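You operate a simulated robot arm through the tools that you are given. There is no shell and no other tool.

The job below is to be done with a simulated robot arm. You get a single attempt, and the scene is never put back.

Task
Reseal the gappy thin film bag without burning the sound one beside it.
Fine: both lie on the sealer tray; the medium film bag goes onto the bench and keeps its seal; switch the sealer on, heat as its chart gives and left there, one stroke, tray back out with the resealed bag on it; the other bags stay open where they lie. Where these are worked on the way, their far stop is far enough and under half their travel is too little: sealer tray.

It is judged by the outcome, as a careful person would: the job done as asked, and still so three seconds after it is handed in. It fails if anything else is knocked over, pushed out of place, dropped, spilled or broken. Lids that push on must go on centred and level and be pressed home; caps that screw on are set level and turned clockwise until they are tight.

Robot
A 7-joint arm with a two-finger parallel gripper, fixed in place. Base frame: the origin is on the floor under the middle of its stand, x ahead of it, y to its left, z up. Units: m, degrees, N and s.
It reaches about 1.112 m from its shoulder. Its first joint turns from -166.0 to 166.0 degrees. Payload 3.43 kg.
Tool frame: the origin (TCP) lies between the finger pads and is the grasp point; the fingertips stand 0.034 m ahead of it; z points along the fingers, y is the line along which they close. Largest opening 0.128 m; finger width 0.024, thickness 0.012; the body of the gripper, 0.048 by 0.13 m, starts 0.096 m behind the TCP.
Orientation is that of the tool frame in the base frame, as [roll, pitch, yaw] about the fixed x, y, z axes, in that order (R = Rz(yaw) Ry(pitch) Rx(roll)). With the fingers straight down and closing along the base's y, the tool's x points along the base's -x, its y along +y and its z along -z.

Tools
- The arm moves only by the tool servo_tool. Its argument "commands" is one flat list of numbers, 7 for each row, row after row: the opening, from 0 (shut) to 1 (fully open), then the shift along the tool's x, y, z in m, then the turn, a rotation vector about the tool's x, y, z in rad. In form: [jaw, tx, ty, tz, ax, ay, az, jaw, tx, ty, tz, ax, ay, az, ...]. A call has 1 to 20 rows; each row is the pose to reach, as a shift and turn from the pose commanded when the call began, along the tool's axes at that moment. A row lasts 0.2 s, in which the tool goes at most 0.05 m and 8.6 degrees; a call with a longer step from one row to the next is refused whole, and so is a gripper value outside its range. Where a pose cannot be reached the arm comes as near as it can. A force on the tool above 90 N (or 10 N above the force at the start of the call, whichever is more), or a blocked arm, ends the call early, and 0.2 s more pass. Each finger travels about 0.153 m/s and halts on what it meets, pressing with about 30 N; the grip force reading is that of the motor and also rises with nothing between the fingers. The clock runs only during rows and for 0.2 s after the last one: add rows that repeat a pose to give the fingers time. It gives the time, the measured TCP pose, the force on the tool (base axes), the opening and the grip force at its end, in the units of the frame above (readings bear some noise), with the torque about the TCP (base axes, N m) and any sound that the robot's microphone picked up.
- Cameras (640 x 400 px; columns grow to the right, rows downward): "scene" is fixed at [0.414, 0.5161, 1.5885]; the picture's right is [-0.86, -0.51, 0.00], its down [-0.37, 0.63, -0.68] and it looks along [0.35, -0.59, -0.73] (base axes); focal length 297 px, centre (320, 200). "wrist" rides on the gripper at [0.076, -0.011, -0.16] in the tool frame; the picture's right is [0.15, 0.99, 0.00], its down [-0.88, 0.13, -0.46] and it looks along [-0.45, 0.07, 0.89] (tool axes); focal length 234 px, centre (320, 200). There is no depth. A picture from a camera that has moved, and an enlarged one, comes with that camera's place and axes in the base frame and with its lens. The place of the scene camera against the robot may be out by one fixed shift of up to 0.025 m in any direction.
- grab_frame(camera): a new picture of that camera. It takes no simulated time.
- zoom(camera, box): a new picture of the part [left, top, right, bottom] of that camera's present view, enlarged. It takes no simulated time.
- sign_off(): hands the job in; it is judged then, once.

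Nothing tells you positions but the pictures and the camera data. Unless the task says otherwise, let go and move clear before handing in.

The tools are called by a JSON object that holds its "op" and its "data". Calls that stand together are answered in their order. servo_tool: Moves the arm, as the interface text tells. Its arguments: {"type":"object","properties":{"commands":{"type":"array","items":{"type":"number"}}},"required":["commands"]} The other tools are called the same way: grab_frame (camera) takes a picture; zoom (camera, box) takes an enlarged picture of a part of a camera's view; sign_off () hands the job in.

At the start:

```text
t: 0.0
eef_pos: [0.4282, -0.4482, 1.191]
tool_rot: [-180.0, -0.1, 179.9]
contact_force: [-1.0, -0.6, -0.5]
moment: [-0.04, -0.03, 0.01]
gripper_width: 0.1281
grasp_force: 0.1
```

scene: 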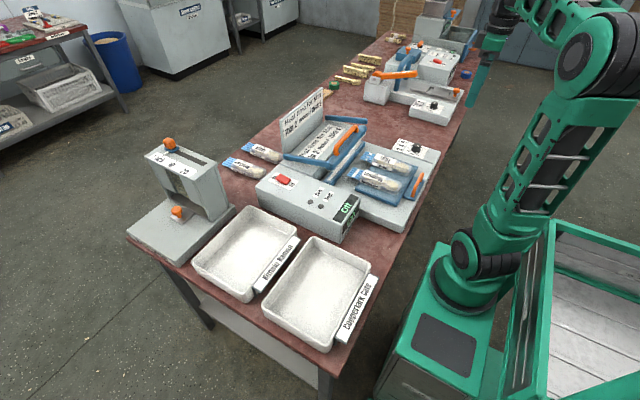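
wrist: 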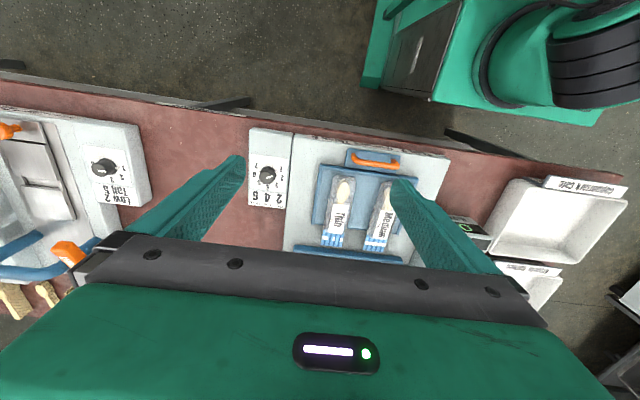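

I see a bench with a sealer in the middle, two bags on its tray (thin and medium), two bags lying behind, and several other machines. I'll zoom in to read the labels and chart before moving.

{"op": "zoom", "data": {"camera": "scene", "box": [210, 80, 450, 240]}}

{"op": "zoom", "data": {"camera": "scene", "box": [270, 80, 370, 165]}}

{"op": "zoom", "data": {"camera": "scene", "box": [330, 120, 450, 230]}}

{"op": "zoom", "data": {"camera": "wrist", "box": [230, 110, 480, 270]}}

{"op": "zoom", "data": {"camera": "scene", "box": [330, 0, 490, 130]}}

```text
2.50 times, centred on (330, 160) of scene
camera zoom: at [0.414, 0.5161, 1.5885], right [-0.86, -0.51, 0.0], down [-0.37, 0.63, -0.68], along [0.35, -0.59, -0.73], focal length 742 px, centre (295, 300)
```

zoom: 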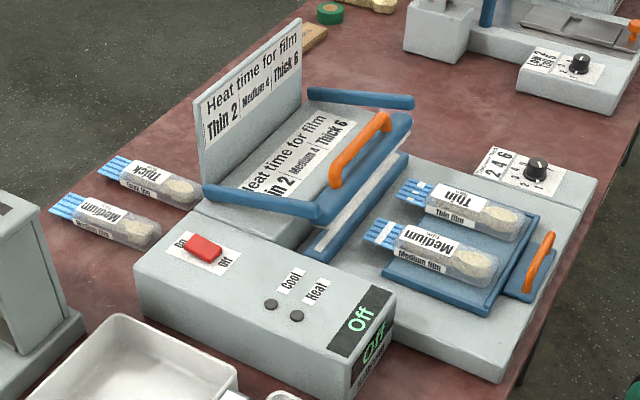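

```text
4.71 times, centred on (320, 122) of scene
camera zoom: at [0.414, 0.5161, 1.5885], right [-0.86, -0.51, 0.0], down [-0.37, 0.63, -0.68], along [0.35, -0.59, -0.73], focal length 1397 px, centre (320, 565)
```

zoom: 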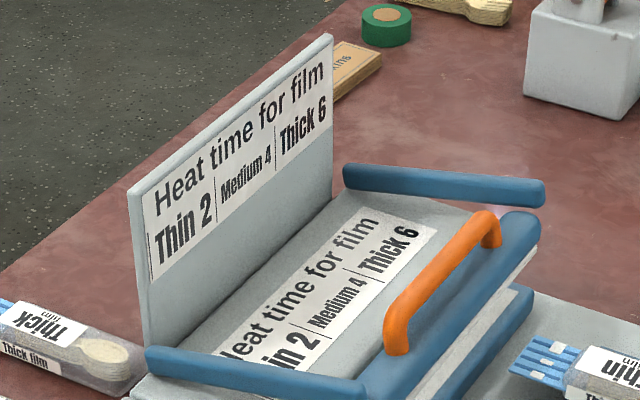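

```text
3.64 times, centred on (390, 175) of scene
camera zoom: at [0.414, 0.5161, 1.5885], right [-0.86, -0.51, 0.0], down [-0.37, 0.63, -0.68], along [0.35, -0.59, -0.73], focal length 1080 px, centre (66, 291)
```

zoom: 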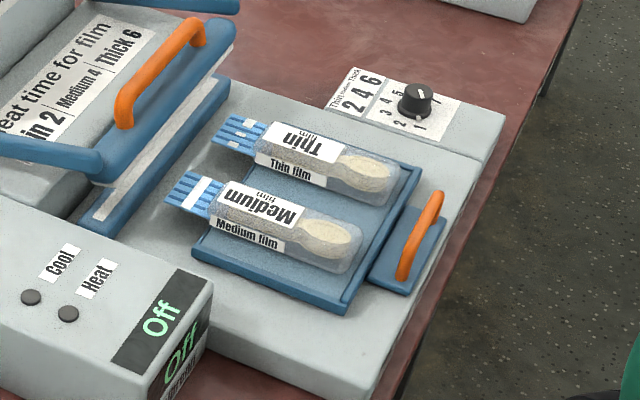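

```text
2.50 times, centred on (355, 190) of wrist
camera zoom: at [0.3516, -0.4588, 1.3492], right [-0.15, 0.99, 0.0], down [0.88, 0.13, 0.45], along [0.45, 0.07, -0.89], focal length 585 px, centre (232, 225)
```

zoom: 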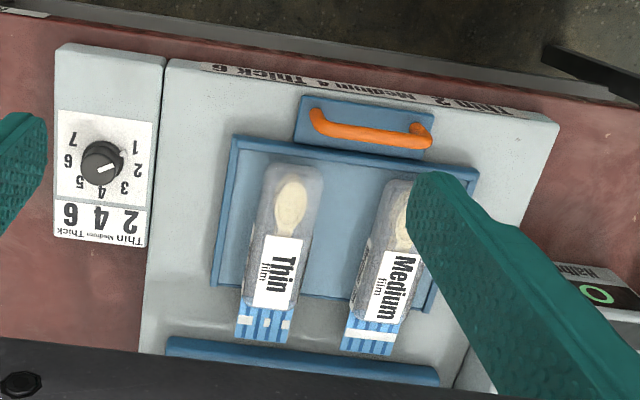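

```text
3.08 times, centred on (410, 65) of scene
camera zoom: at [0.414, 0.5161, 1.5885], right [-0.86, -0.51, 0.0], down [-0.37, 0.63, -0.68], along [0.35, -0.59, -0.73], focal length 913 px, centre (43, 615)
```

zoom: 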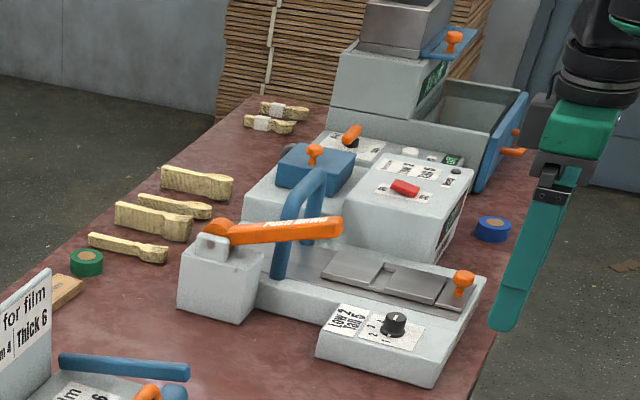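

I can read the chart (Thin 2, Medium 4, Thick 6). The sealer is off, and the thin bag, farther from the scene camera, has the broken seal line. I'll move the wrist camera forward at height to place things by triangulation.

{"op": "servo_tool", "data": {"commands": [1, -0.05, 0, 0, 0, 0, 0, 1, -0.1, 0, 0, 0, 0, 0, 1, -0.15, 0, 0, 0, 0, 0, 1, -0.2, 0, 0, 0, 0, 0]}}

{"op": "grab_frame", "data": {"camera": "wrist"}}

{"op": "grab_frame", "data": {"camera": "scene"}}

```text
t: 1.0
eef_pos: [0.6143, -0.4456, 1.1981]
tool_rot: [-179.8, 0.6, 180.0]
contact_force: [-0.5, -0.2, -0.2]
moment: [-0.04, -0.1, -0.02]
gripper_width: 0.1281
grasp_force: 0.0
```

```text
taken
camera wrist: at [0.5348, -0.4571, 1.3567], right [-0.15, 0.99, -0.01], down [0.88, 0.13, 0.46], along [0.46, 0.06, -0.89], focal length 234 px, centre (320, 200)
```

wrist: 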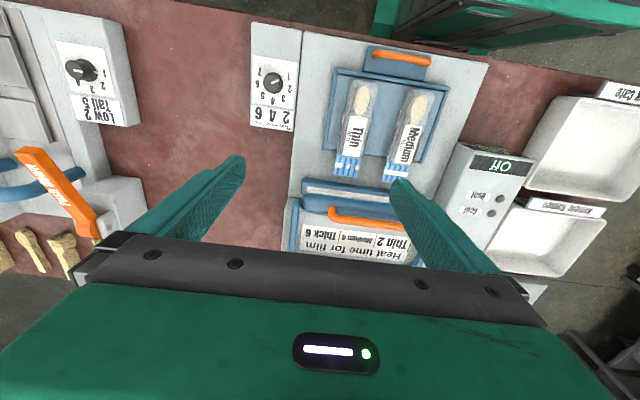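

```text
taken
```

scene: 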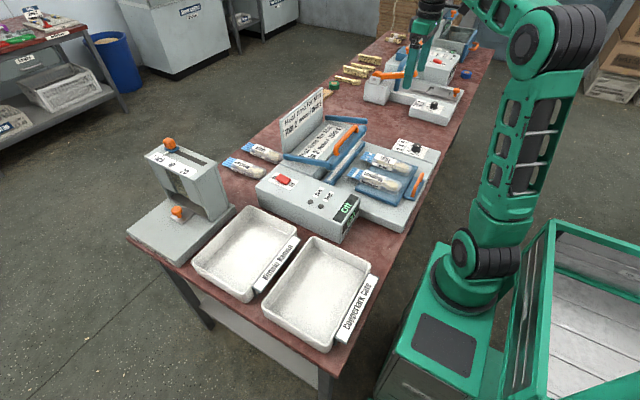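

The wrist now sees the whole sealer front: tray handle toward me, the dial block on the left and the control box on the right. I'll zoom in on the details from here.

{"op": "zoom", "data": {"camera": "wrist", "box": [240, 20, 500, 180]}}

{"op": "zoom", "data": {"camera": "wrist", "box": [245, 40, 305, 140]}}

{"op": "zoom", "data": {"camera": "wrist", "box": [270, 160, 540, 270]}}

{"op": "zoom", "data": {"camera": "scene", "box": [380, 130, 445, 175]}}

{"op": "zoom", "data": {"camera": "scene", "box": [210, 130, 370, 250]}}

```text
2.46 times, centred on (370, 100) of wrist
camera zoom: at [0.5348, -0.4571, 1.3567], right [-0.15, 0.99, -0.01], down [0.88, 0.13, 0.46], along [0.46, 0.06, -0.89], focal length 576 px, centre (197, 446)
```

zoom: 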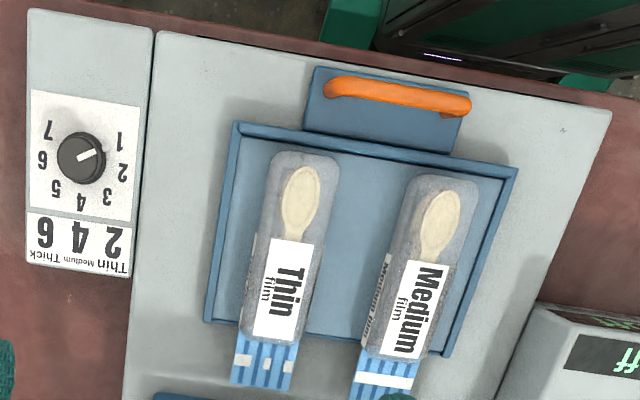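

```text
4.00 times, centred on (275, 90) of wrist
camera zoom: at [0.5348, -0.4571, 1.3567], right [-0.15, 0.99, -0.01], down [0.88, 0.13, 0.46], along [0.46, 0.06, -0.89], focal length 937 px, centre (500, 640)
```

zoom: 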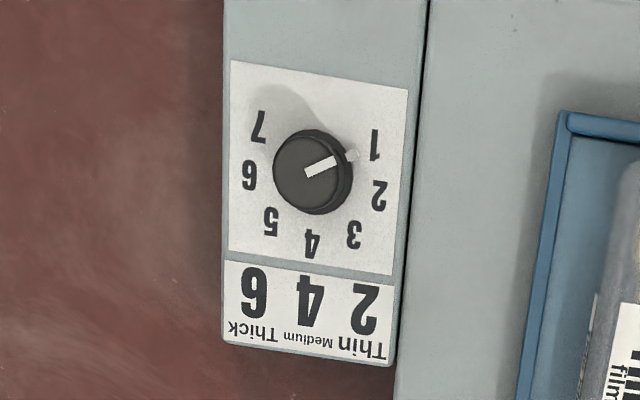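

```text
2.37 times, centred on (405, 215) of wrist
camera zoom: at [0.5348, -0.4571, 1.3567], right [-0.15, 0.99, -0.01], down [0.88, 0.13, 0.46], along [0.46, 0.06, -0.89], focal length 555 px, centre (118, 164)
```

zoom: 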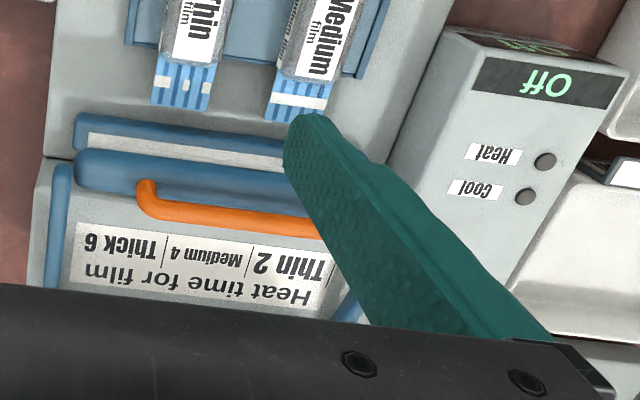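

```text
8.89 times, centred on (412, 152) of scene
camera zoom: at [0.414, 0.5161, 1.5885], right [-0.86, -0.51, 0.0], down [-0.37, 0.63, -0.68], along [0.35, -0.59, -0.73], focal length 2639 px, centre (-502, 622)
```

zoom: 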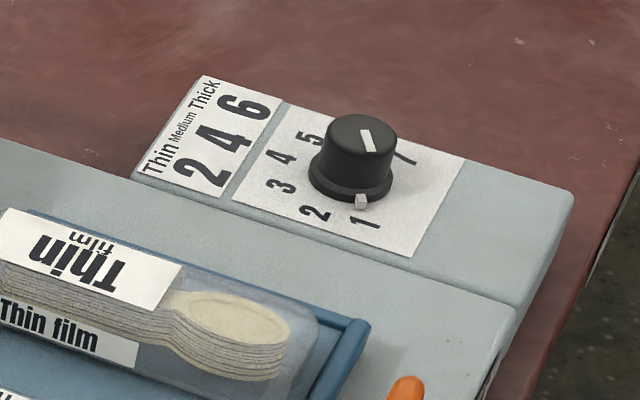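

```text
3.33 times, centred on (290, 190) of scene
camera zoom: at [0.414, 0.5161, 1.5885], right [-0.86, -0.51, 0.0], down [-0.37, 0.63, -0.68], along [0.35, -0.59, -0.73], focal length 990 px, centre (420, 233)
```

zoom: 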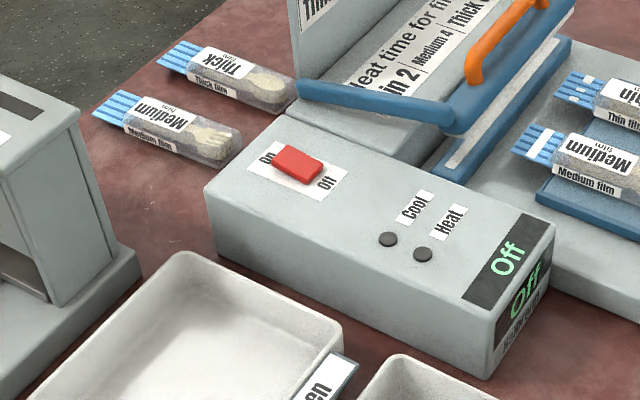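

Rough positions: medium bag body near (0.595, -0.256), thin bag near (0.60, -0.372), tray handle near (0.48, -0.32), dial near (0.56, -0.55, 0.84) pointing at 1. Next I move the gripper over the medium bag and lower it part-way for a closer look.

{"op": "servo_tool", "data": {"commands": [0.75, 0.006, 0.04, 0.0, 0, 0, 0, 0.75, 0.012, 0.08, 0.02, 0, 0, 0, 0.75, 0.018, 0.12, 0.06, 0, 0, 0, 0.75, 0.025, 0.16, 0.09, 0, 0, 0, 0.75, 0.033, 0.192, 0.12, 0, 0, 0, 0.75, 0.033, 0.192, 0.15, 0, 0, 0, 0.75, 0.033, 0.192, 0.15, 0, 0, 0]}}

{"op": "grab_frame", "data": {"camera": "wrist"}}

{"op": "grab_frame", "data": {"camera": "scene"}}

```text
refused: row 3 steps farther than a row can; nothing moved
```

```text
taken
camera wrist: at [0.5348, -0.4571, 1.3567], right [-0.15, 0.99, -0.01], down [0.88, 0.13, 0.46], along [0.46, 0.06, -0.89], focal length 234 px, centre (320, 200)
```

wrist: 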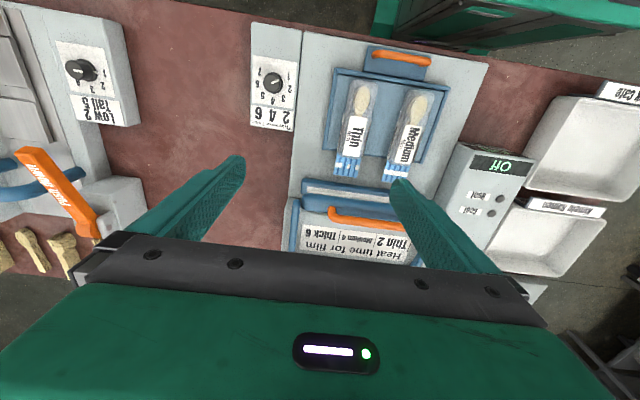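

```text
taken
```

scene: 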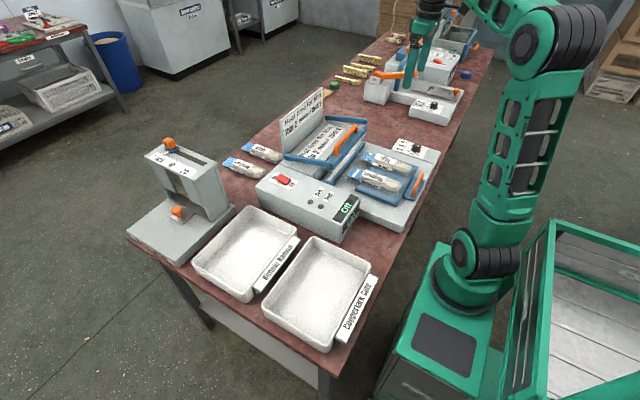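

The move was refused for one overlong step, so nothing has changed. I'll resend it with shorter steps to a point above the medium bag.

{"op": "servo_tool", "data": {"commands": [0.75, 0.006, 0.035, 0.02, 0, 0, 0, 0.75, 0.012, 0.07, 0.04, 0, 0, 0, 0.75, 0.018, 0.105, 0.065, 0, 0, 0, 0.75, 0.024, 0.14, 0.09, 0, 0, 0, 0.75, 0.03, 0.17, 0.115, 0, 0, 0, 0.75, 0.033, 0.192, 0.14, 0, 0, 0, 0.75, 0.033, 0.192, 0.15, 0, 0, 0, 0.75, 0.033, 0.192, 0.15, 0, 0, 0, 0.75, 0.033, 0.192, 0.15, 0, 0, 0]}}

{"op": "grab_frame", "data": {"camera": "wrist"}}

{"op": "grab_frame", "data": {"camera": "scene"}}

```text
t: 3.0
eef_pos: [0.5794, -0.2537, 1.0458]
tool_rot: [-180.0, 0.5, -179.9]
contact_force: [0.2, -0.2, 0.0]
moment: [0.0, -0.02, 0.02]
gripper_width: 0.0959
grasp_force: 0.2
```

```text
taken
camera wrist: at [0.5007, -0.2662, 1.2044], right [-0.15, 0.99, 0.0], down [0.88, 0.13, 0.46], along [0.46, 0.07, -0.89], focal length 234 px, centre (320, 200)
```

wrist: 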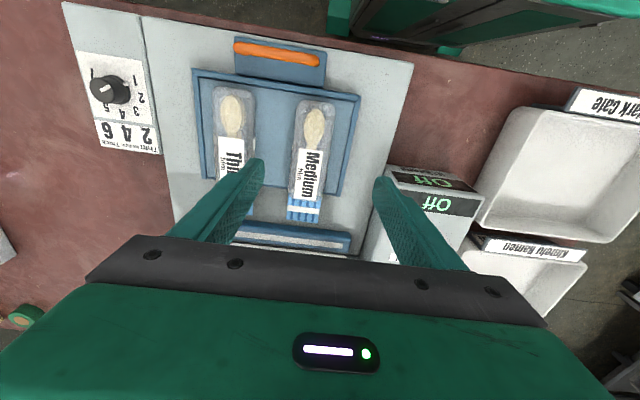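

```text
taken
```

scene: 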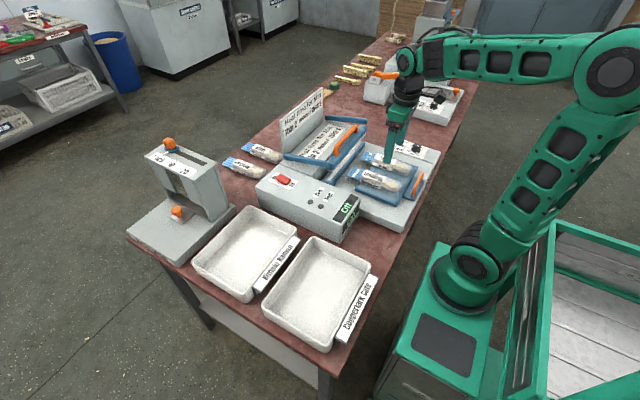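

I'm now above the tray at about z 1.05 with the medium bag nearly below the gripper. I'll zoom in to refine its place and height.

{"op": "zoom", "data": {"camera": "wrist", "box": [190, 30, 380, 150]}}

{"op": "zoom", "data": {"camera": "wrist", "box": [190, 130, 380, 250]}}

{"op": "zoom", "data": {"camera": "scene", "box": [340, 110, 450, 220]}}

```text
3.33 times, centred on (285, 90) of wrist
camera zoom: at [0.5007, -0.2662, 1.2044], right [-0.15, 0.99, 0.0], down [0.88, 0.13, 0.46], along [0.46, 0.07, -0.89], focal length 781 px, centre (437, 567)
```

zoom: 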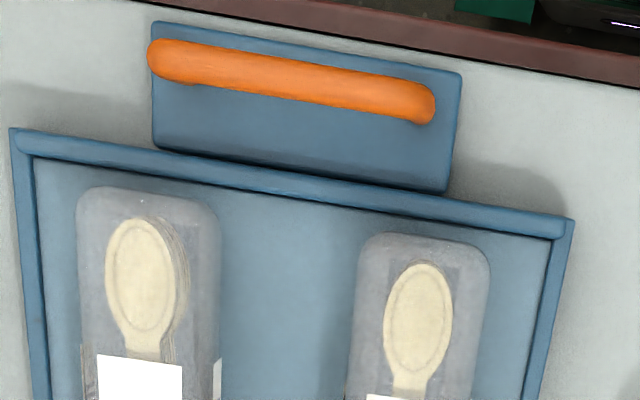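

```text
3.33 times, centred on (285, 190) of wrist
camera zoom: at [0.5007, -0.2662, 1.2044], right [-0.15, 0.99, 0.0], down [0.88, 0.13, 0.46], along [0.46, 0.07, -0.89], focal length 781 px, centre (437, 233)
```

zoom: 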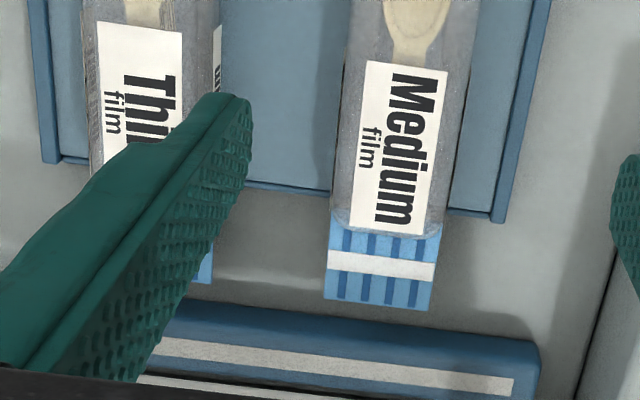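

```text
3.64 times, centred on (395, 165) of scene
camera zoom: at [0.414, 0.5161, 1.5885], right [-0.86, -0.51, 0.0], down [-0.37, 0.63, -0.68], along [0.35, -0.59, -0.73], focal length 1080 px, centre (47, 327)
```

zoom: 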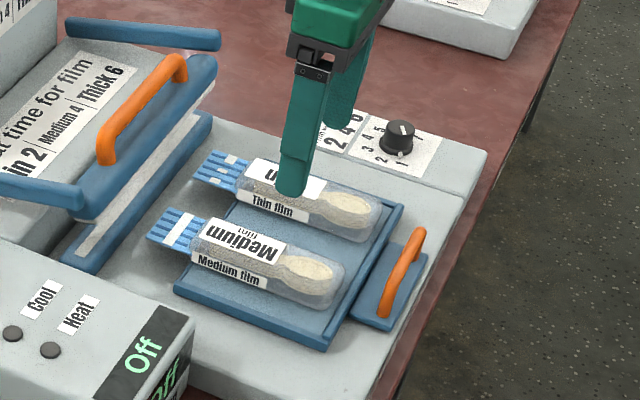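

The two wrist views agree. The medium bag's axis is at y ≈ -0.265 with its body from x 0.526 to 0.669. The tray rim is near z 0.87 and the bag top near 0.89. I'll centre over it and descend to just above.

{"op": "servo_tool", "data": {"commands": [0.6, -0.01, -0.006, 0.02, 0, 0.0087, 0, 0.55, -0.0206, -0.0113, 0.04, 0, 0.0087, 0, 0.55, -0.0206, -0.0113, 0.06, 0, 0.0087, 0, 0.55, -0.0206, -0.0113, 0.08, 0, 0.0087, 0, 0.55, -0.0206, -0.0113, 0.08, 0, 0.0087, 0, 0.55, -0.0206, -0.0113, 0.08, 0, 0.0087, 0]}}

{"op": "grab_frame", "data": {"camera": "wrist"}}

{"op": "zoom", "data": {"camera": "scene", "box": [340, 110, 450, 220]}}

```text
t: 4.4
eef_pos: [0.6039, -0.2657, 0.9673]
tool_rot: [-180.0, 0.1, -180.0]
contact_force: [1.4, -0.3, -0.3]
moment: [0.0, 0.0, 0.0]
gripper_width: 0.0703
grasp_force: 0.1
```

```text
taken
camera wrist: at [0.5264, -0.2771, 1.1263], right [-0.15, 0.99, 0.0], down [0.88, 0.13, 0.46], along [0.45, 0.07, -0.89], focal length 234 px, centre (320, 200)
```

wrist: 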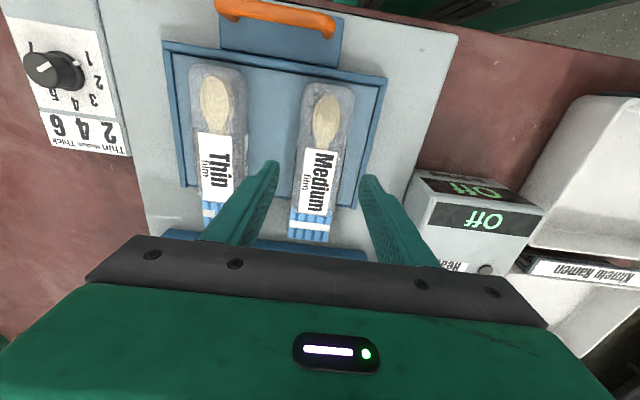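

```text
3.64 times, centred on (395, 165) of scene
camera zoom: at [0.414, 0.5161, 1.5885], right [-0.86, -0.51, 0.0], down [-0.37, 0.63, -0.68], along [0.35, -0.59, -0.73], focal length 1080 px, centre (47, 327)
```

zoom: 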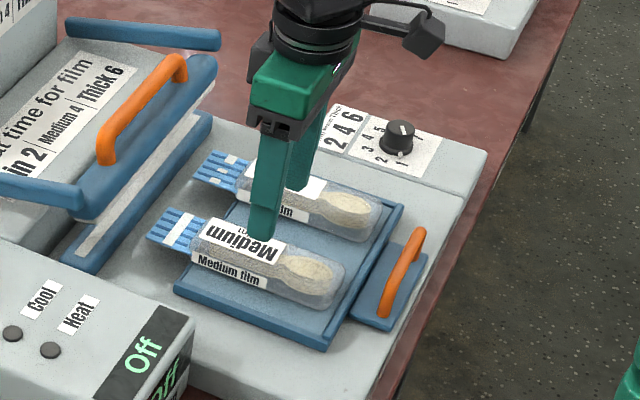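

The gripper is centred over the medium bag with the fingertips about 4 cm above it. I'll check alignment up close before going down.

{"op": "zoom", "data": {"camera": "wrist", "box": [220, 70, 420, 250]}}

{"op": "zoom", "data": {"camera": "scene", "box": [370, 150, 420, 200]}}

```text
2.22 times, centred on (320, 160) of wrist
camera zoom: at [0.5264, -0.2771, 1.1263], right [-0.15, 0.99, 0.0], down [0.88, 0.13, 0.46], along [0.45, 0.07, -0.89], focal length 520 px, centre (320, 289)
```

zoom: 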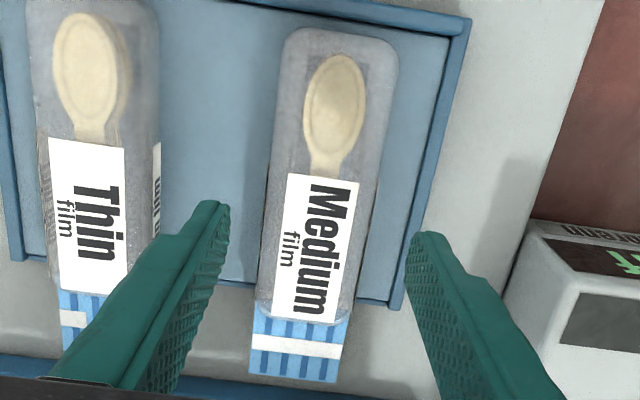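

```text
8.00 times, centred on (395, 175) of scene
camera zoom: at [0.414, 0.5161, 1.5885], right [-0.86, -0.51, 0.0], down [-0.37, 0.63, -0.68], along [0.35, -0.59, -0.73], focal length 2375 px, centre (-280, 400)
```

zoom: 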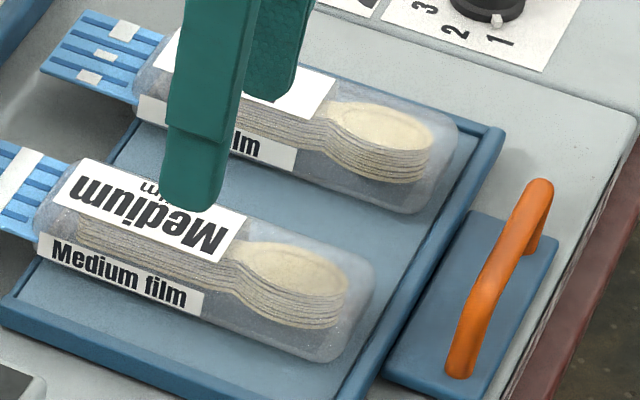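

The bag is centred between the fingers to within a couple of millimetres. I'll narrow the opening a bit to clear the tray rim and go down, without closing yet.

{"op": "servo_tool", "data": {"commands": [0.5, 0.003, 0, 0.015, 0, 0, 0, 0.5, 0.004, 0, 0.03, 0, 0, 0, 0.5, 0.004, 0, 0.042, 0, 0, 0, 0.5, 0.004, 0, 0.052, 0, 0, 0, 0.5, 0.004, 0, 0.059, 0, 0, 0, 0.5, 0.004, 0, 0.059, 0, 0, 0]}}

{"op": "grab_frame", "data": {"camera": "wrist"}}

{"op": "zoom", "data": {"camera": "scene", "box": [360, 150, 420, 200]}}

```text
t: 5.8
eef_pos: [0.5994, -0.266, 0.9095]
tool_rot: [180.0, 0.1, 180.0]
contact_force: [-0.2, -1.1, -0.3]
moment: [0.0, -0.02, 0.0]
gripper_width: 0.064
grasp_force: 0.1
```

```text
taken
camera wrist: at [0.5214, -0.2781, 1.0674], right [-0.15, 0.99, 0.0], down [0.88, 0.13, 0.46], along [0.45, 0.07, -0.89], focal length 234 px, centre (320, 200)
```

wrist: 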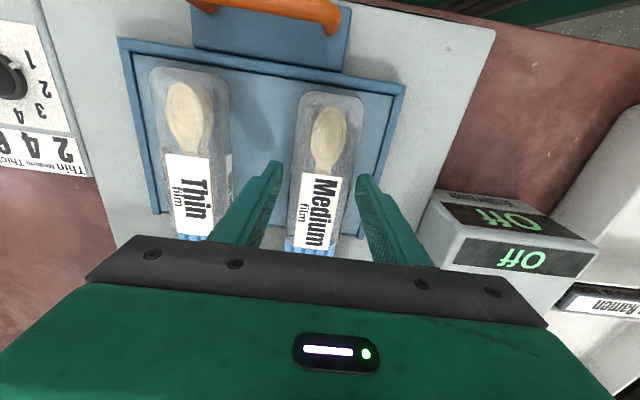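

```text
8.00 times, centred on (390, 175) of scene
camera zoom: at [0.414, 0.5161, 1.5885], right [-0.86, -0.51, 0.0], down [-0.37, 0.63, -0.68], along [0.35, -0.59, -0.73], focal length 2375 px, centre (-240, 400)
```

zoom: 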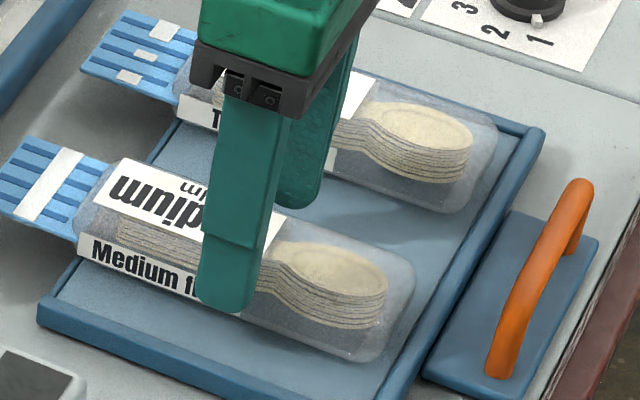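

The fingertips are alongside the medium bag and clear of the rim. I'll close gently and see where the fingers stop.

{"op": "servo_tool", "data": {"commands": [0.4, 0, 0, 0, 0, 0, 0, 0.34, 0, 0, 0, 0, 0, 0, 0.34, 0, 0, 0, 0, 0, 0]}}

{"op": "grab_frame", "data": {"camera": "wrist"}}

```text
t: 6.6
eef_pos: [0.5995, -0.266, 0.9105]
tool_rot: [-179.9, 0.2, -179.9]
contact_force: [0.5, 0.1, 0.2]
moment: [-0.02, -0.02, -0.02]
gripper_width: 0.0526
grasp_force: 30.3
```

```text
taken
camera wrist: at [0.5214, -0.278, 1.0675], right [-0.15, 0.99, 0.0], down [0.88, 0.13, 0.46], along [0.45, 0.07, -0.89], focal length 234 px, centre (320, 200)
```

wrist: 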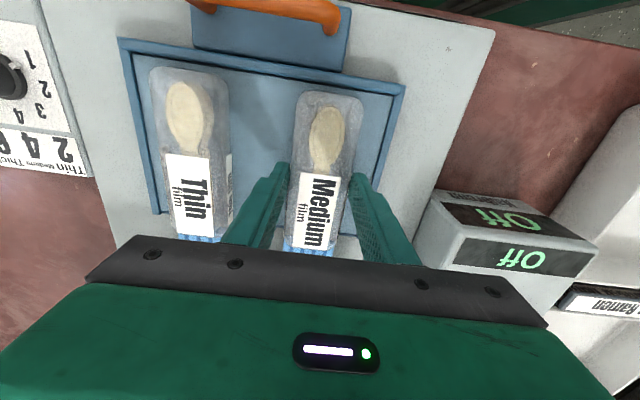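

The fingers are holding the bag at 0.0526 m wide. I'll lift it slowly straight up and check.

{"op": "servo_tool", "data": {"commands": [0.3, 0, 0, -0.01, 0, 0, 0, 0.3, 0, 0, -0.025, 0, 0, 0, 0.3, 0, 0, -0.045, 0, 0, 0, 0.3, 0, 0, -0.07, 0, 0, 0, 0.3, 0, 0, -0.1, 0, 0, 0, 0.3, 0, 0, -0.12, 0, 0, 0, 0.3, 0, 0, -0.12, 0, 0, 0]}}

{"op": "grab_frame", "data": {"camera": "wrist"}}

{"op": "grab_frame", "data": {"camera": "scene"}}

```text
t: 8.2
eef_pos: [0.6011, -0.2665, 1.0278]
tool_rot: [-180.0, 0.1, 179.9]
contact_force: [0.7, 0.6, 0.3]
moment: [0.0, -0.05, 0.01]
gripper_width: 0.0529
grasp_force: 30.1
```

```text
taken
camera wrist: at [0.5222, -0.2788, 1.1876], right [-0.15, 0.99, 0.0], down [0.88, 0.13, 0.46], along [0.45, 0.07, -0.89], focal length 234 px, centre (320, 200)
```

wrist: 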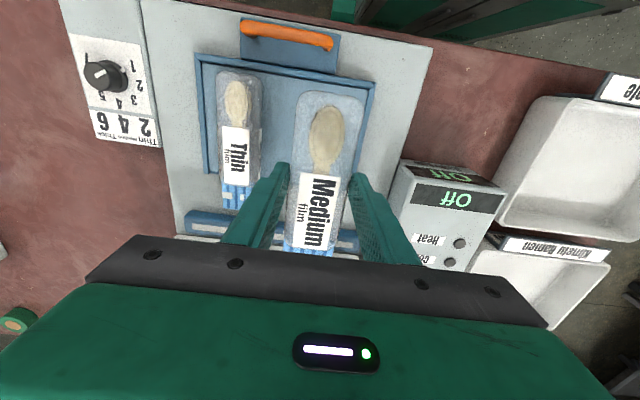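

```text
taken
```

scene: 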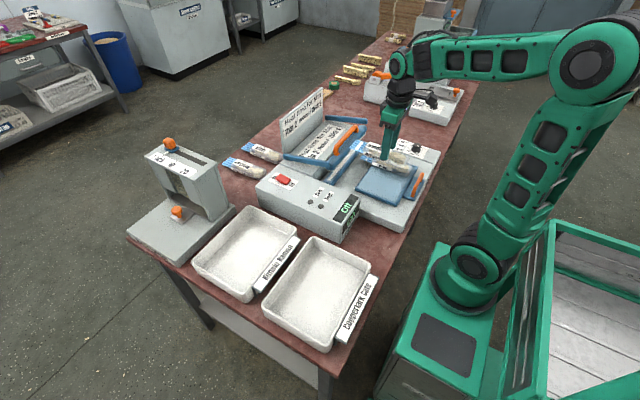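

The medium bag is held and well above everything. I'll carry it over the dial block to the clear bench area on the left, around y -0.715.

{"op": "servo_tool", "data": {"commands": [0.3, 0, -0.02, 0, 0, 0, 0, 0.3, 0, -0.06, 0, 0, 0, 0, 0.3, 0, -0.1, 0, 0, 0, 0, 0.3, 0, -0.14, 0, 0, 0, 0, 0.3, 0, -0.18, 0, 0, 0, 0, 0.3, 0, -0.22, 0, 0, 0, 0, 0.3, 0, -0.26, 0, 0, 0, 0, 0.3, 0, -0.3, 0, 0, 0, 0, 0.3, 0, -0.34, 0, 0, 0, 0, 0.3, 0, -0.38, 0, 0, 0, 0, 0.3, 0, -0.42, 0, 0, 0, 0, 0.3, 0, -0.4485, 0, 0, 0, 0, 0.3, 0, -0.4485, 0, 0, 0, 0, 0.3, 0, -0.4485, 0, 0, 0, 0]}}

{"op": "grab_frame", "data": {"camera": "wrist"}}

{"op": "grab_frame", "data": {"camera": "scene"}}

```text
t: 11.2
eef_pos: [0.6035, -0.7141, 1.0285]
tool_rot: [-180.0, 0.1, -180.0]
contact_force: [-0.3, 0.2, 0.2]
moment: [0.0, 0.01, 0.0]
gripper_width: 0.0526
grasp_force: 29.9
```

```text
taken
camera wrist: at [0.5267, -0.727, 1.187], right [-0.15, 0.99, 0.0], down [0.88, 0.13, 0.46], along [0.45, 0.07, -0.89], focal length 234 px, centre (320, 200)
```

wrist: 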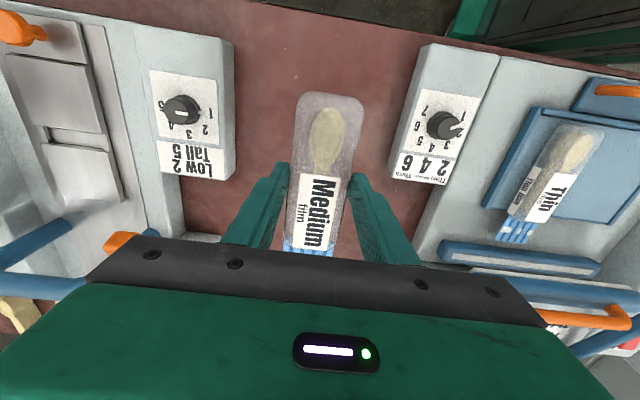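

```text
taken
```

scene: 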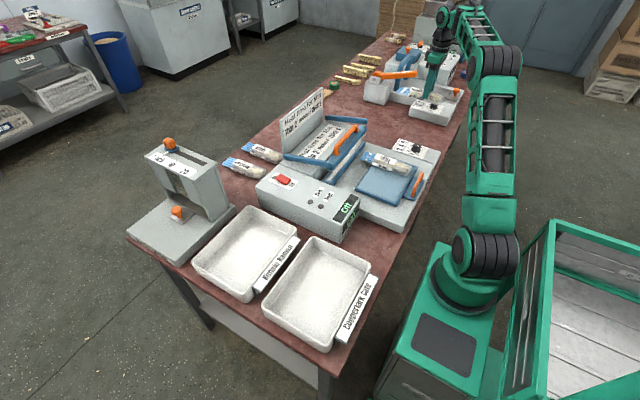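

The bag is over the free bench area between the two machines. I need the bench height, so I'll zoom on the base of the dial block.

{"op": "zoom", "data": {"camera": "wrist", "box": [370, 30, 530, 250]}}

{"op": "zoom", "data": {"camera": "wrist", "box": [120, 20, 300, 250]}}

{"op": "zoom", "data": {"camera": "scene", "box": [370, 60, 480, 180]}}

```text
1.82 times, centred on (450, 140) of wrist
camera zoom: at [0.5267, -0.727, 1.187], right [-0.15, 0.99, 0.0], down [0.88, 0.13, 0.46], along [0.45, 0.07, -0.89], focal length 426 px, centre (84, 309)
```

zoom: 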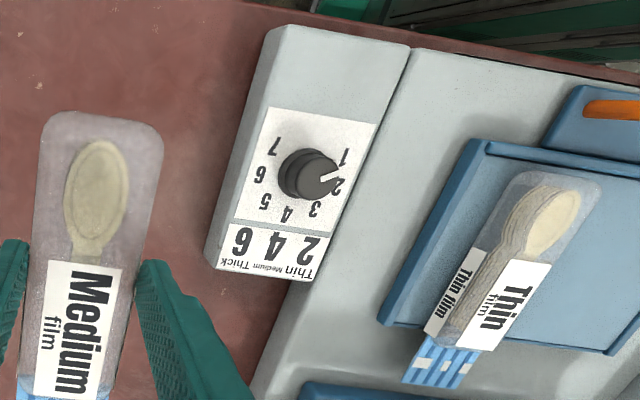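

```text
1.74 times, centred on (210, 135) of wrist
camera zoom: at [0.5267, -0.727, 1.187], right [-0.15, 0.99, 0.0], down [0.88, 0.13, 0.46], along [0.45, 0.07, -0.89], focal length 407 px, centre (511, 313)
```

zoom: 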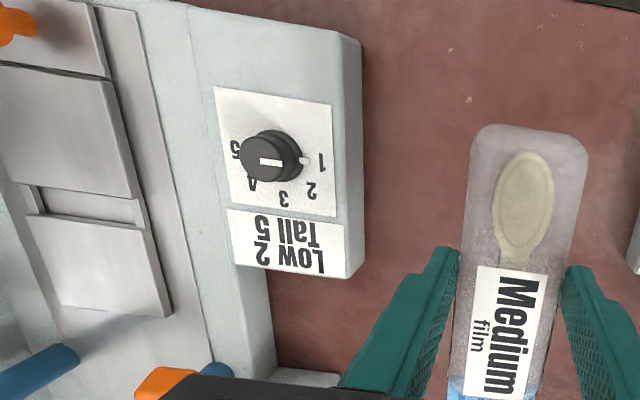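

```text
3.33 times, centred on (425, 120) of scene
camera zoom: at [0.414, 0.5161, 1.5885], right [-0.86, -0.51, 0.0], down [-0.37, 0.63, -0.68], along [0.35, -0.59, -0.73], focal length 990 px, centre (-30, 467)
```

zoom: 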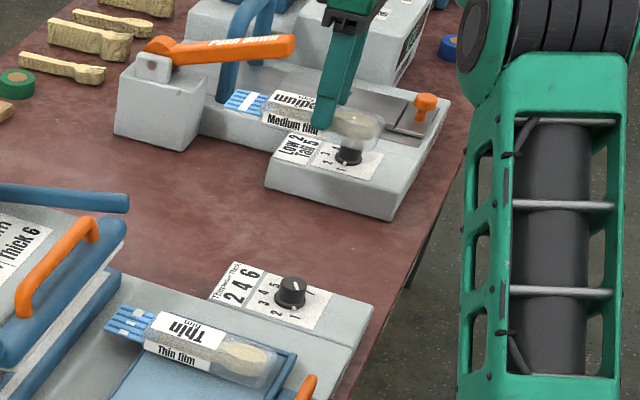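

I estimate the bench top near z 0.79. I'll lower to leave a gap first, then feel for the bench in small steps.

{"op": "servo_tool", "data": {"commands": [0.3, 0, 0, 0.03, 0, 0, 0, 0.3, 0, 0, 0.06, 0, 0, 0, 0.3, 0, 0, 0.09, 0, 0, 0, 0.3, 0, 0, 0.12, 0, 0, 0, 0.3, 0, 0, 0.145, 0, 0, 0, 0.3, 0, 0, 0.155, 0, 0, 0, 0.3, 0, 0, 0.16, 0, 0, 0, 0.3, 0, 0, 0.16, 0, 0, 0]}}

{"op": "zoom", "data": {"camera": "scene", "box": [370, 60, 480, 180]}}

{"op": "grab_frame", "data": {"camera": "wrist"}}

```text
t: 13.0
eef_pos: [0.6004, -0.7132, 0.8683]
tool_rot: [179.9, 0.1, -179.9]
contact_force: [-0.3, 0.2, -0.3]
moment: [-0.01, -0.06, 0.02]
gripper_width: 0.0528
grasp_force: 29.8
```

```text
3.33 times, centred on (425, 120) of scene
camera zoom: at [0.414, 0.5161, 1.5885], right [-0.86, -0.51, 0.0], down [-0.37, 0.63, -0.68], along [0.35, -0.59, -0.73], focal length 990 px, centre (-30, 467)
```

zoom: 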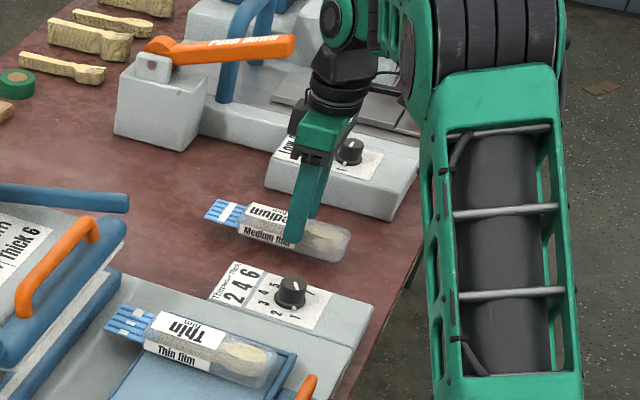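

```text
taken
camera wrist: at [0.5232, -0.7266, 1.0267], right [-0.15, 0.99, 0.0], down [0.88, 0.13, 0.46], along [0.45, 0.07, -0.89], focal length 234 px, centre (320, 200)
```

wrist: 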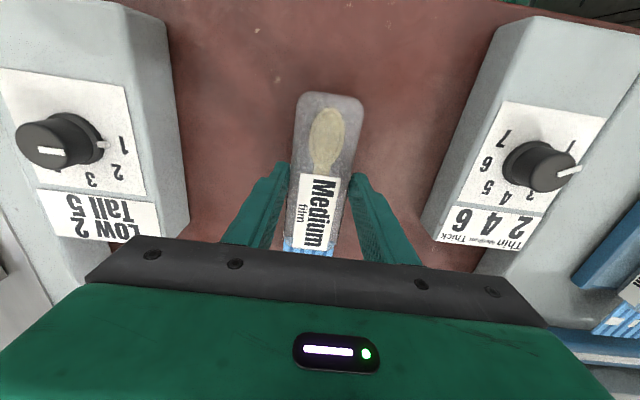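

The bag hangs a few centimetres over the bench. I'll zoom on the dial block side from here to refine the bench height.

{"op": "zoom", "data": {"camera": "wrist", "box": [400, 10, 620, 250]}}

{"op": "zoom", "data": {"camera": "scene", "box": [380, 100, 450, 150]}}

```text
1.67 times, centred on (510, 130) of wrist
camera zoom: at [0.5232, -0.7266, 1.0267], right [-0.15, 0.99, 0.0], down [0.88, 0.13, 0.46], along [0.45, 0.07, -0.89], focal length 390 px, centre (3, 317)
```

zoom: 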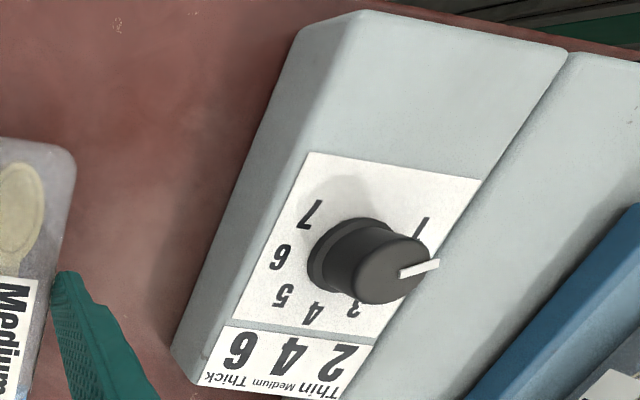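

```text
8.00 times, centred on (415, 125) of scene
camera zoom: at [0.414, 0.5161, 1.5885], right [-0.86, -0.51, 0.0], down [-0.37, 0.63, -0.68], along [0.35, -0.59, -0.73], focal length 2375 px, centre (-440, 800)
```

zoom: 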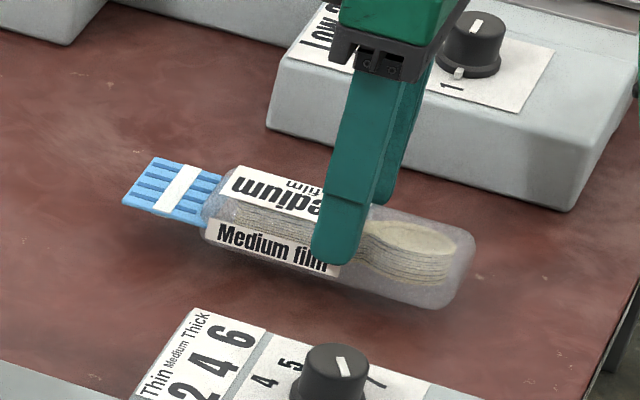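

The bench is somewhere between z 0.78 and 0.80. I'll come down in small steps and watch the force.

{"op": "servo_tool", "data": {"commands": [0.3, 0, 0, 0.004, 0, 0, 0, 0.3, 0, 0, 0.008, 0, 0, 0, 0.3, 0, 0, 0.008, 0, 0, 0]}}

{"op": "zoom", "data": {"camera": "scene", "box": [380, 100, 450, 150]}}

```text
t: 13.8
eef_pos: [0.6014, -0.7136, 0.8606]
tool_rot: [-179.9, 0.1, -179.9]
contact_force: [0.7, 0.0, -0.4]
moment: [-0.04, -0.03, 0.01]
gripper_width: 0.0528
grasp_force: 30.1
```

```text
8.00 times, centred on (415, 125) of scene
camera zoom: at [0.414, 0.5161, 1.5885], right [-0.86, -0.51, 0.0], down [-0.37, 0.63, -0.68], along [0.35, -0.59, -0.73], focal length 2375 px, centre (-440, 800)
```

zoom: 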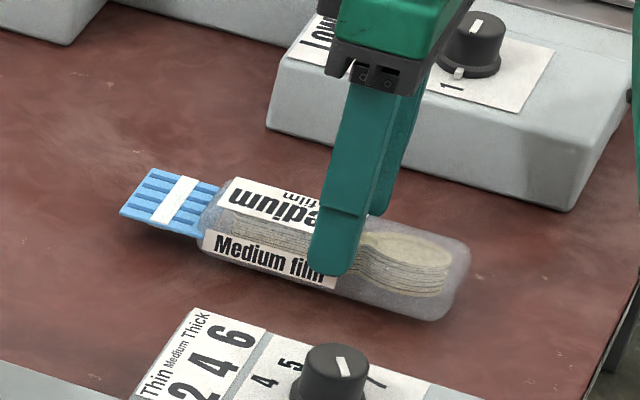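

No contact yet and there is still a shadow gap under the bag. I'll keep stepping down.

{"op": "servo_tool", "data": {"commands": [0.3, 0, 0, 0.003, 0, 0, 0, 0.3, 0, 0, 0.006, 0, 0, 0, 0.3, 0, 0, 0.008, 0, 0, 0, 0.3, 0, 0, 0.008, 0, 0, 0]}}

{"op": "zoom", "data": {"camera": "scene", "box": [380, 100, 450, 150]}}

```text
t: 14.8
eef_pos: [0.6008, -0.7153, 0.8554]
tool_rot: [-179.7, 0.2, -179.9]
contact_force: [2.3, -1.8, 23.3]
moment: [0.01, 0.08, 0.01]
gripper_width: 0.0529
grasp_force: 29.7
```

```text
8.00 times, centred on (415, 125) of scene
camera zoom: at [0.414, 0.5161, 1.5885], right [-0.86, -0.51, 0.0], down [-0.37, 0.63, -0.68], along [0.35, -0.59, -0.73], focal length 2375 px, centre (-440, 800)
```

zoom: 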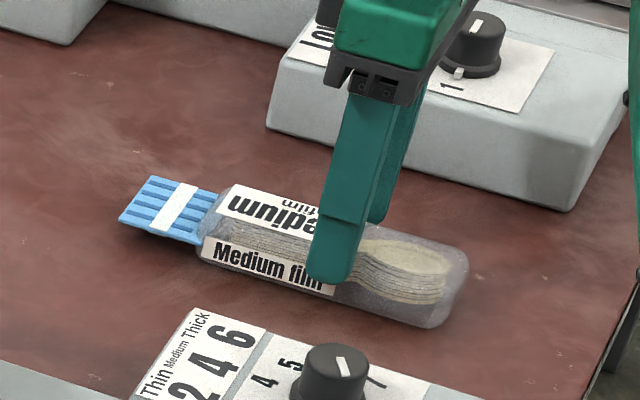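

The bag now touches the bench at TCP z ≈ 0.855. I'll ease the pressure slightly, open the fingers and lift straight up.

{"op": "servo_tool", "data": {"commands": [0.3, 0, 0, -0.001, 0, 0, 0, 0.45, 0, 0, -0.001, 0, 0, 0, 0.6, 0, 0, -0.001, 0, 0, 0, 0.6, 0, 0, -0.001, 0, 0, 0, 0.6, 0, 0, -0.01, 0, 0, 0, 0.6, 0, 0, -0.03, 0, 0, 0, 0.6, 0, 0, -0.06, 0, 0, 0, 0.6, 0, 0, -0.1, 0, 0, 0, 0.6, 0, 0, -0.14, 0, 0, 0, 0.6, 0, 0, -0.14, 0, 0, 0]}}

{"op": "grab_frame", "data": {"camera": "wrist"}}

{"op": "zoom", "data": {"camera": "scene", "box": [360, 80, 460, 180]}}

```text
t: 17.0
eef_pos: [0.6011, -0.7164, 0.9957]
tool_rot: [-180.0, 0.1, -180.0]
contact_force: [-0.3, -0.1, 0.8]
moment: [0.02, 0.01, -0.03]
gripper_width: 0.0768
grasp_force: 0.2
```

```text
taken
camera wrist: at [0.5239, -0.7283, 1.1547], right [-0.15, 0.99, 0.0], down [0.88, 0.13, 0.46], along [0.45, 0.07, -0.89], focal length 234 px, centre (320, 200)
```

wrist: 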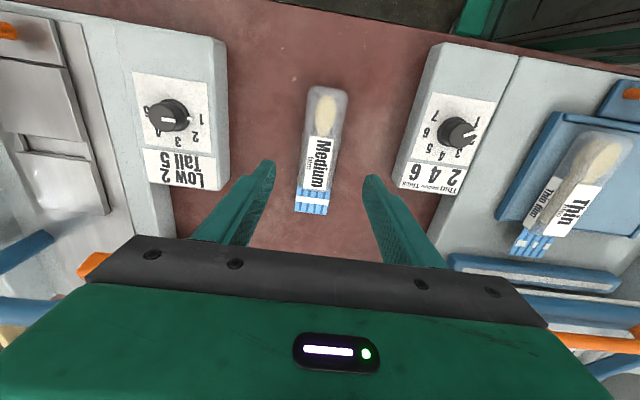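

```text
4.00 times, centred on (410, 130) of scene
camera zoom: at [0.414, 0.5161, 1.5885], right [-0.86, -0.51, 0.0], down [-0.37, 0.63, -0.68], along [0.35, -0.59, -0.73], focal length 1187 px, centre (-40, 480)
```

zoom: 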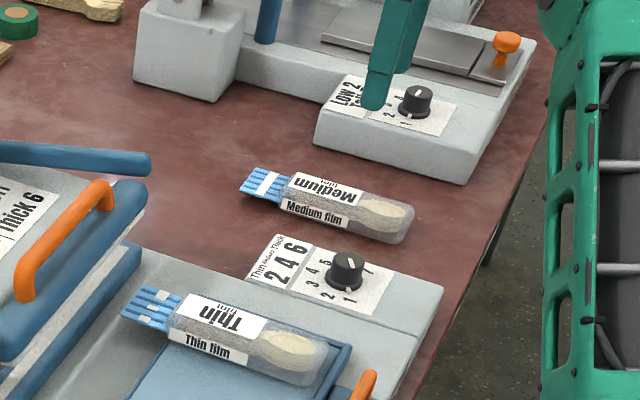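

The medium bag lies on the bench, upright and aligned. Next is the dial: I move over the knob at about (0.557, -0.55).

{"op": "servo_tool", "data": {"commands": [0.6, 0.01, 0.035, 0, 0, 0, 0, 0.6, 0.02, 0.07, 0, 0, 0, 0, 0.6, 0.03, 0.11, 0, 0, 0, 0, 0.6, 0.044, 0.15, 0, 0, 0, 0, 0.6, 0.044, 0.165, 0, 0, 0, 0, 0.6, 0.044, 0.165, 0, 0, 0, 0, 0.6, 0.044, 0.165, 0, 0, 0, 0]}}

{"op": "grab_frame", "data": {"camera": "wrist"}}

{"op": "zoom", "data": {"camera": "wrist", "box": [250, 90, 400, 230]}}

```text
t: 18.6
eef_pos: [0.556, -0.5509, 0.9904]
tool_rot: [-179.9, 0.1, 179.9]
contact_force: [-1.4, -0.4, 0.3]
moment: [-0.01, 0.01, 0.04]
gripper_width: 0.0767
grasp_force: 0.0
```

```text
taken
camera wrist: at [0.4775, -0.5632, 1.1496], right [-0.15, 0.99, 0.0], down [0.88, 0.13, 0.46], along [0.45, 0.07, -0.89], focal length 234 px, centre (320, 200)
```

wrist: 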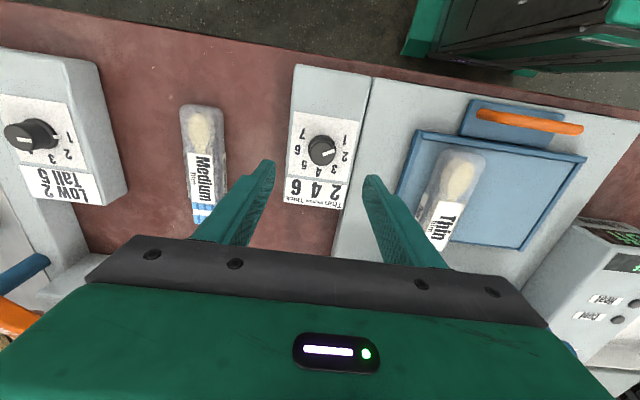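

```text
2.86 times, centred on (325, 160) of wrist
camera zoom: at [0.4775, -0.5632, 1.1496], right [-0.15, 0.99, 0.0], down [0.88, 0.13, 0.46], along [0.45, 0.07, -0.89], focal length 669 px, centre (306, 314)
```

zoom: 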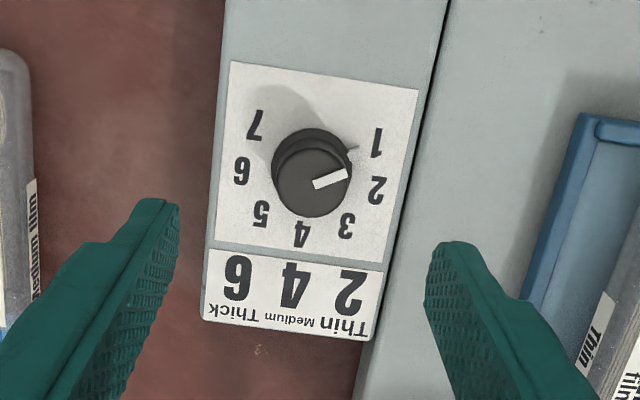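

The dial pointer sits at 1, and the numbers are spaced 40° apart, increasing clockwise. The knob centre is at about (0.557, -0.548), so I'll narrow the fingers and lower them around the knob, above its skirt.

{"op": "servo_tool", "data": {"commands": [0.45, -0.001, 0.003, 0.02, 0, 0, 0, 0.45, -0.001, 0.003, 0.04, 0, 0, 0, 0.45, -0.001, 0.003, 0.06, 0, 0, 0, 0.45, -0.001, 0.003, 0.08, 0, 0, 0, 0.45, -0.001, 0.003, 0.08, 0, 0, 0, 0.45, -0.001, 0.003, 0.08, 0, 0, 0]}}

{"op": "grab_frame", "data": {"camera": "wrist"}}

{"op": "zoom", "data": {"camera": "wrist", "box": [250, 110, 400, 230]}}

{"op": "zoom", "data": {"camera": "scene", "box": [390, 120, 450, 170]}}

```text
t: 20.0
eef_pos: [0.5566, -0.5492, 0.9106]
tool_rot: [179.9, 0.0, 179.9]
contact_force: [-0.5, 0.1, -0.3]
moment: [-0.03, 0.0, 0.01]
gripper_width: 0.0578
grasp_force: 0.1
```

```text
taken
camera wrist: at [0.479, -0.5605, 1.0696], right [-0.15, 0.99, 0.0], down [0.88, 0.13, 0.46], along [0.45, 0.07, -0.89], focal length 234 px, centre (320, 200)
```

wrist: 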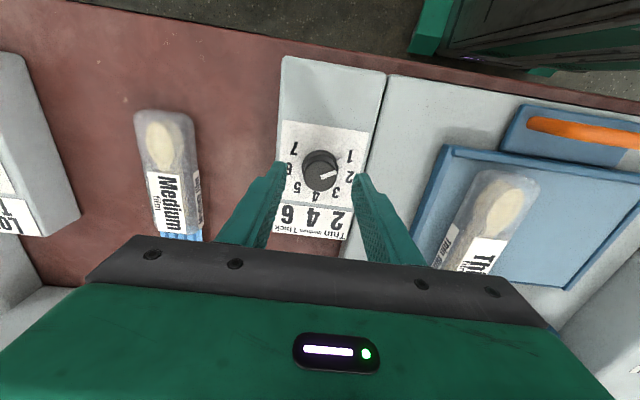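

```text
3.33 times, centred on (325, 170) of wrist
camera zoom: at [0.479, -0.5605, 1.0696], right [-0.15, 0.99, 0.0], down [0.88, 0.13, 0.46], along [0.45, 0.07, -0.89], focal length 781 px, centre (303, 300)
```

zoom: 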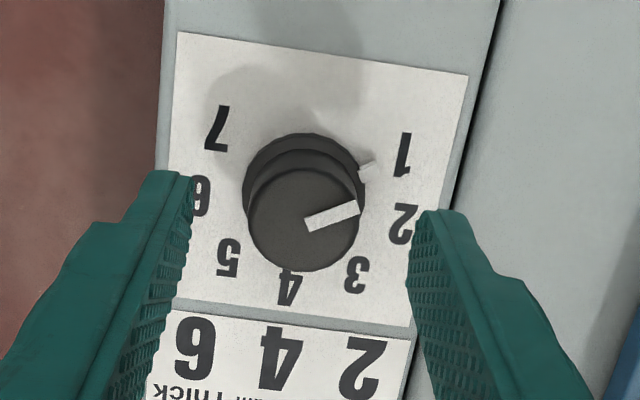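

```text
8.00 times, centred on (420, 145) of scene
camera zoom: at [0.414, 0.5161, 1.5885], right [-0.86, -0.51, 0.0], down [-0.37, 0.63, -0.68], along [0.35, -0.59, -0.73], focal length 2375 px, centre (-480, 640)
```

zoom: 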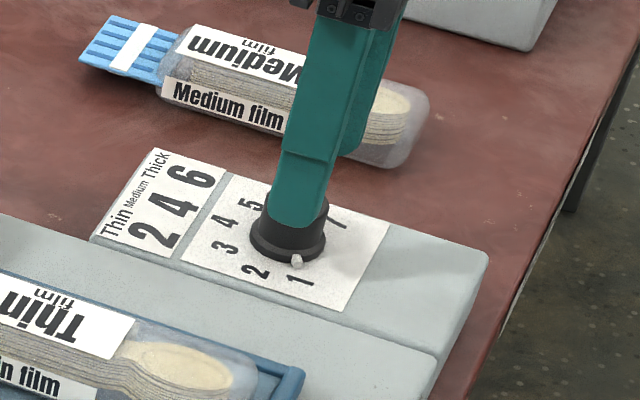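

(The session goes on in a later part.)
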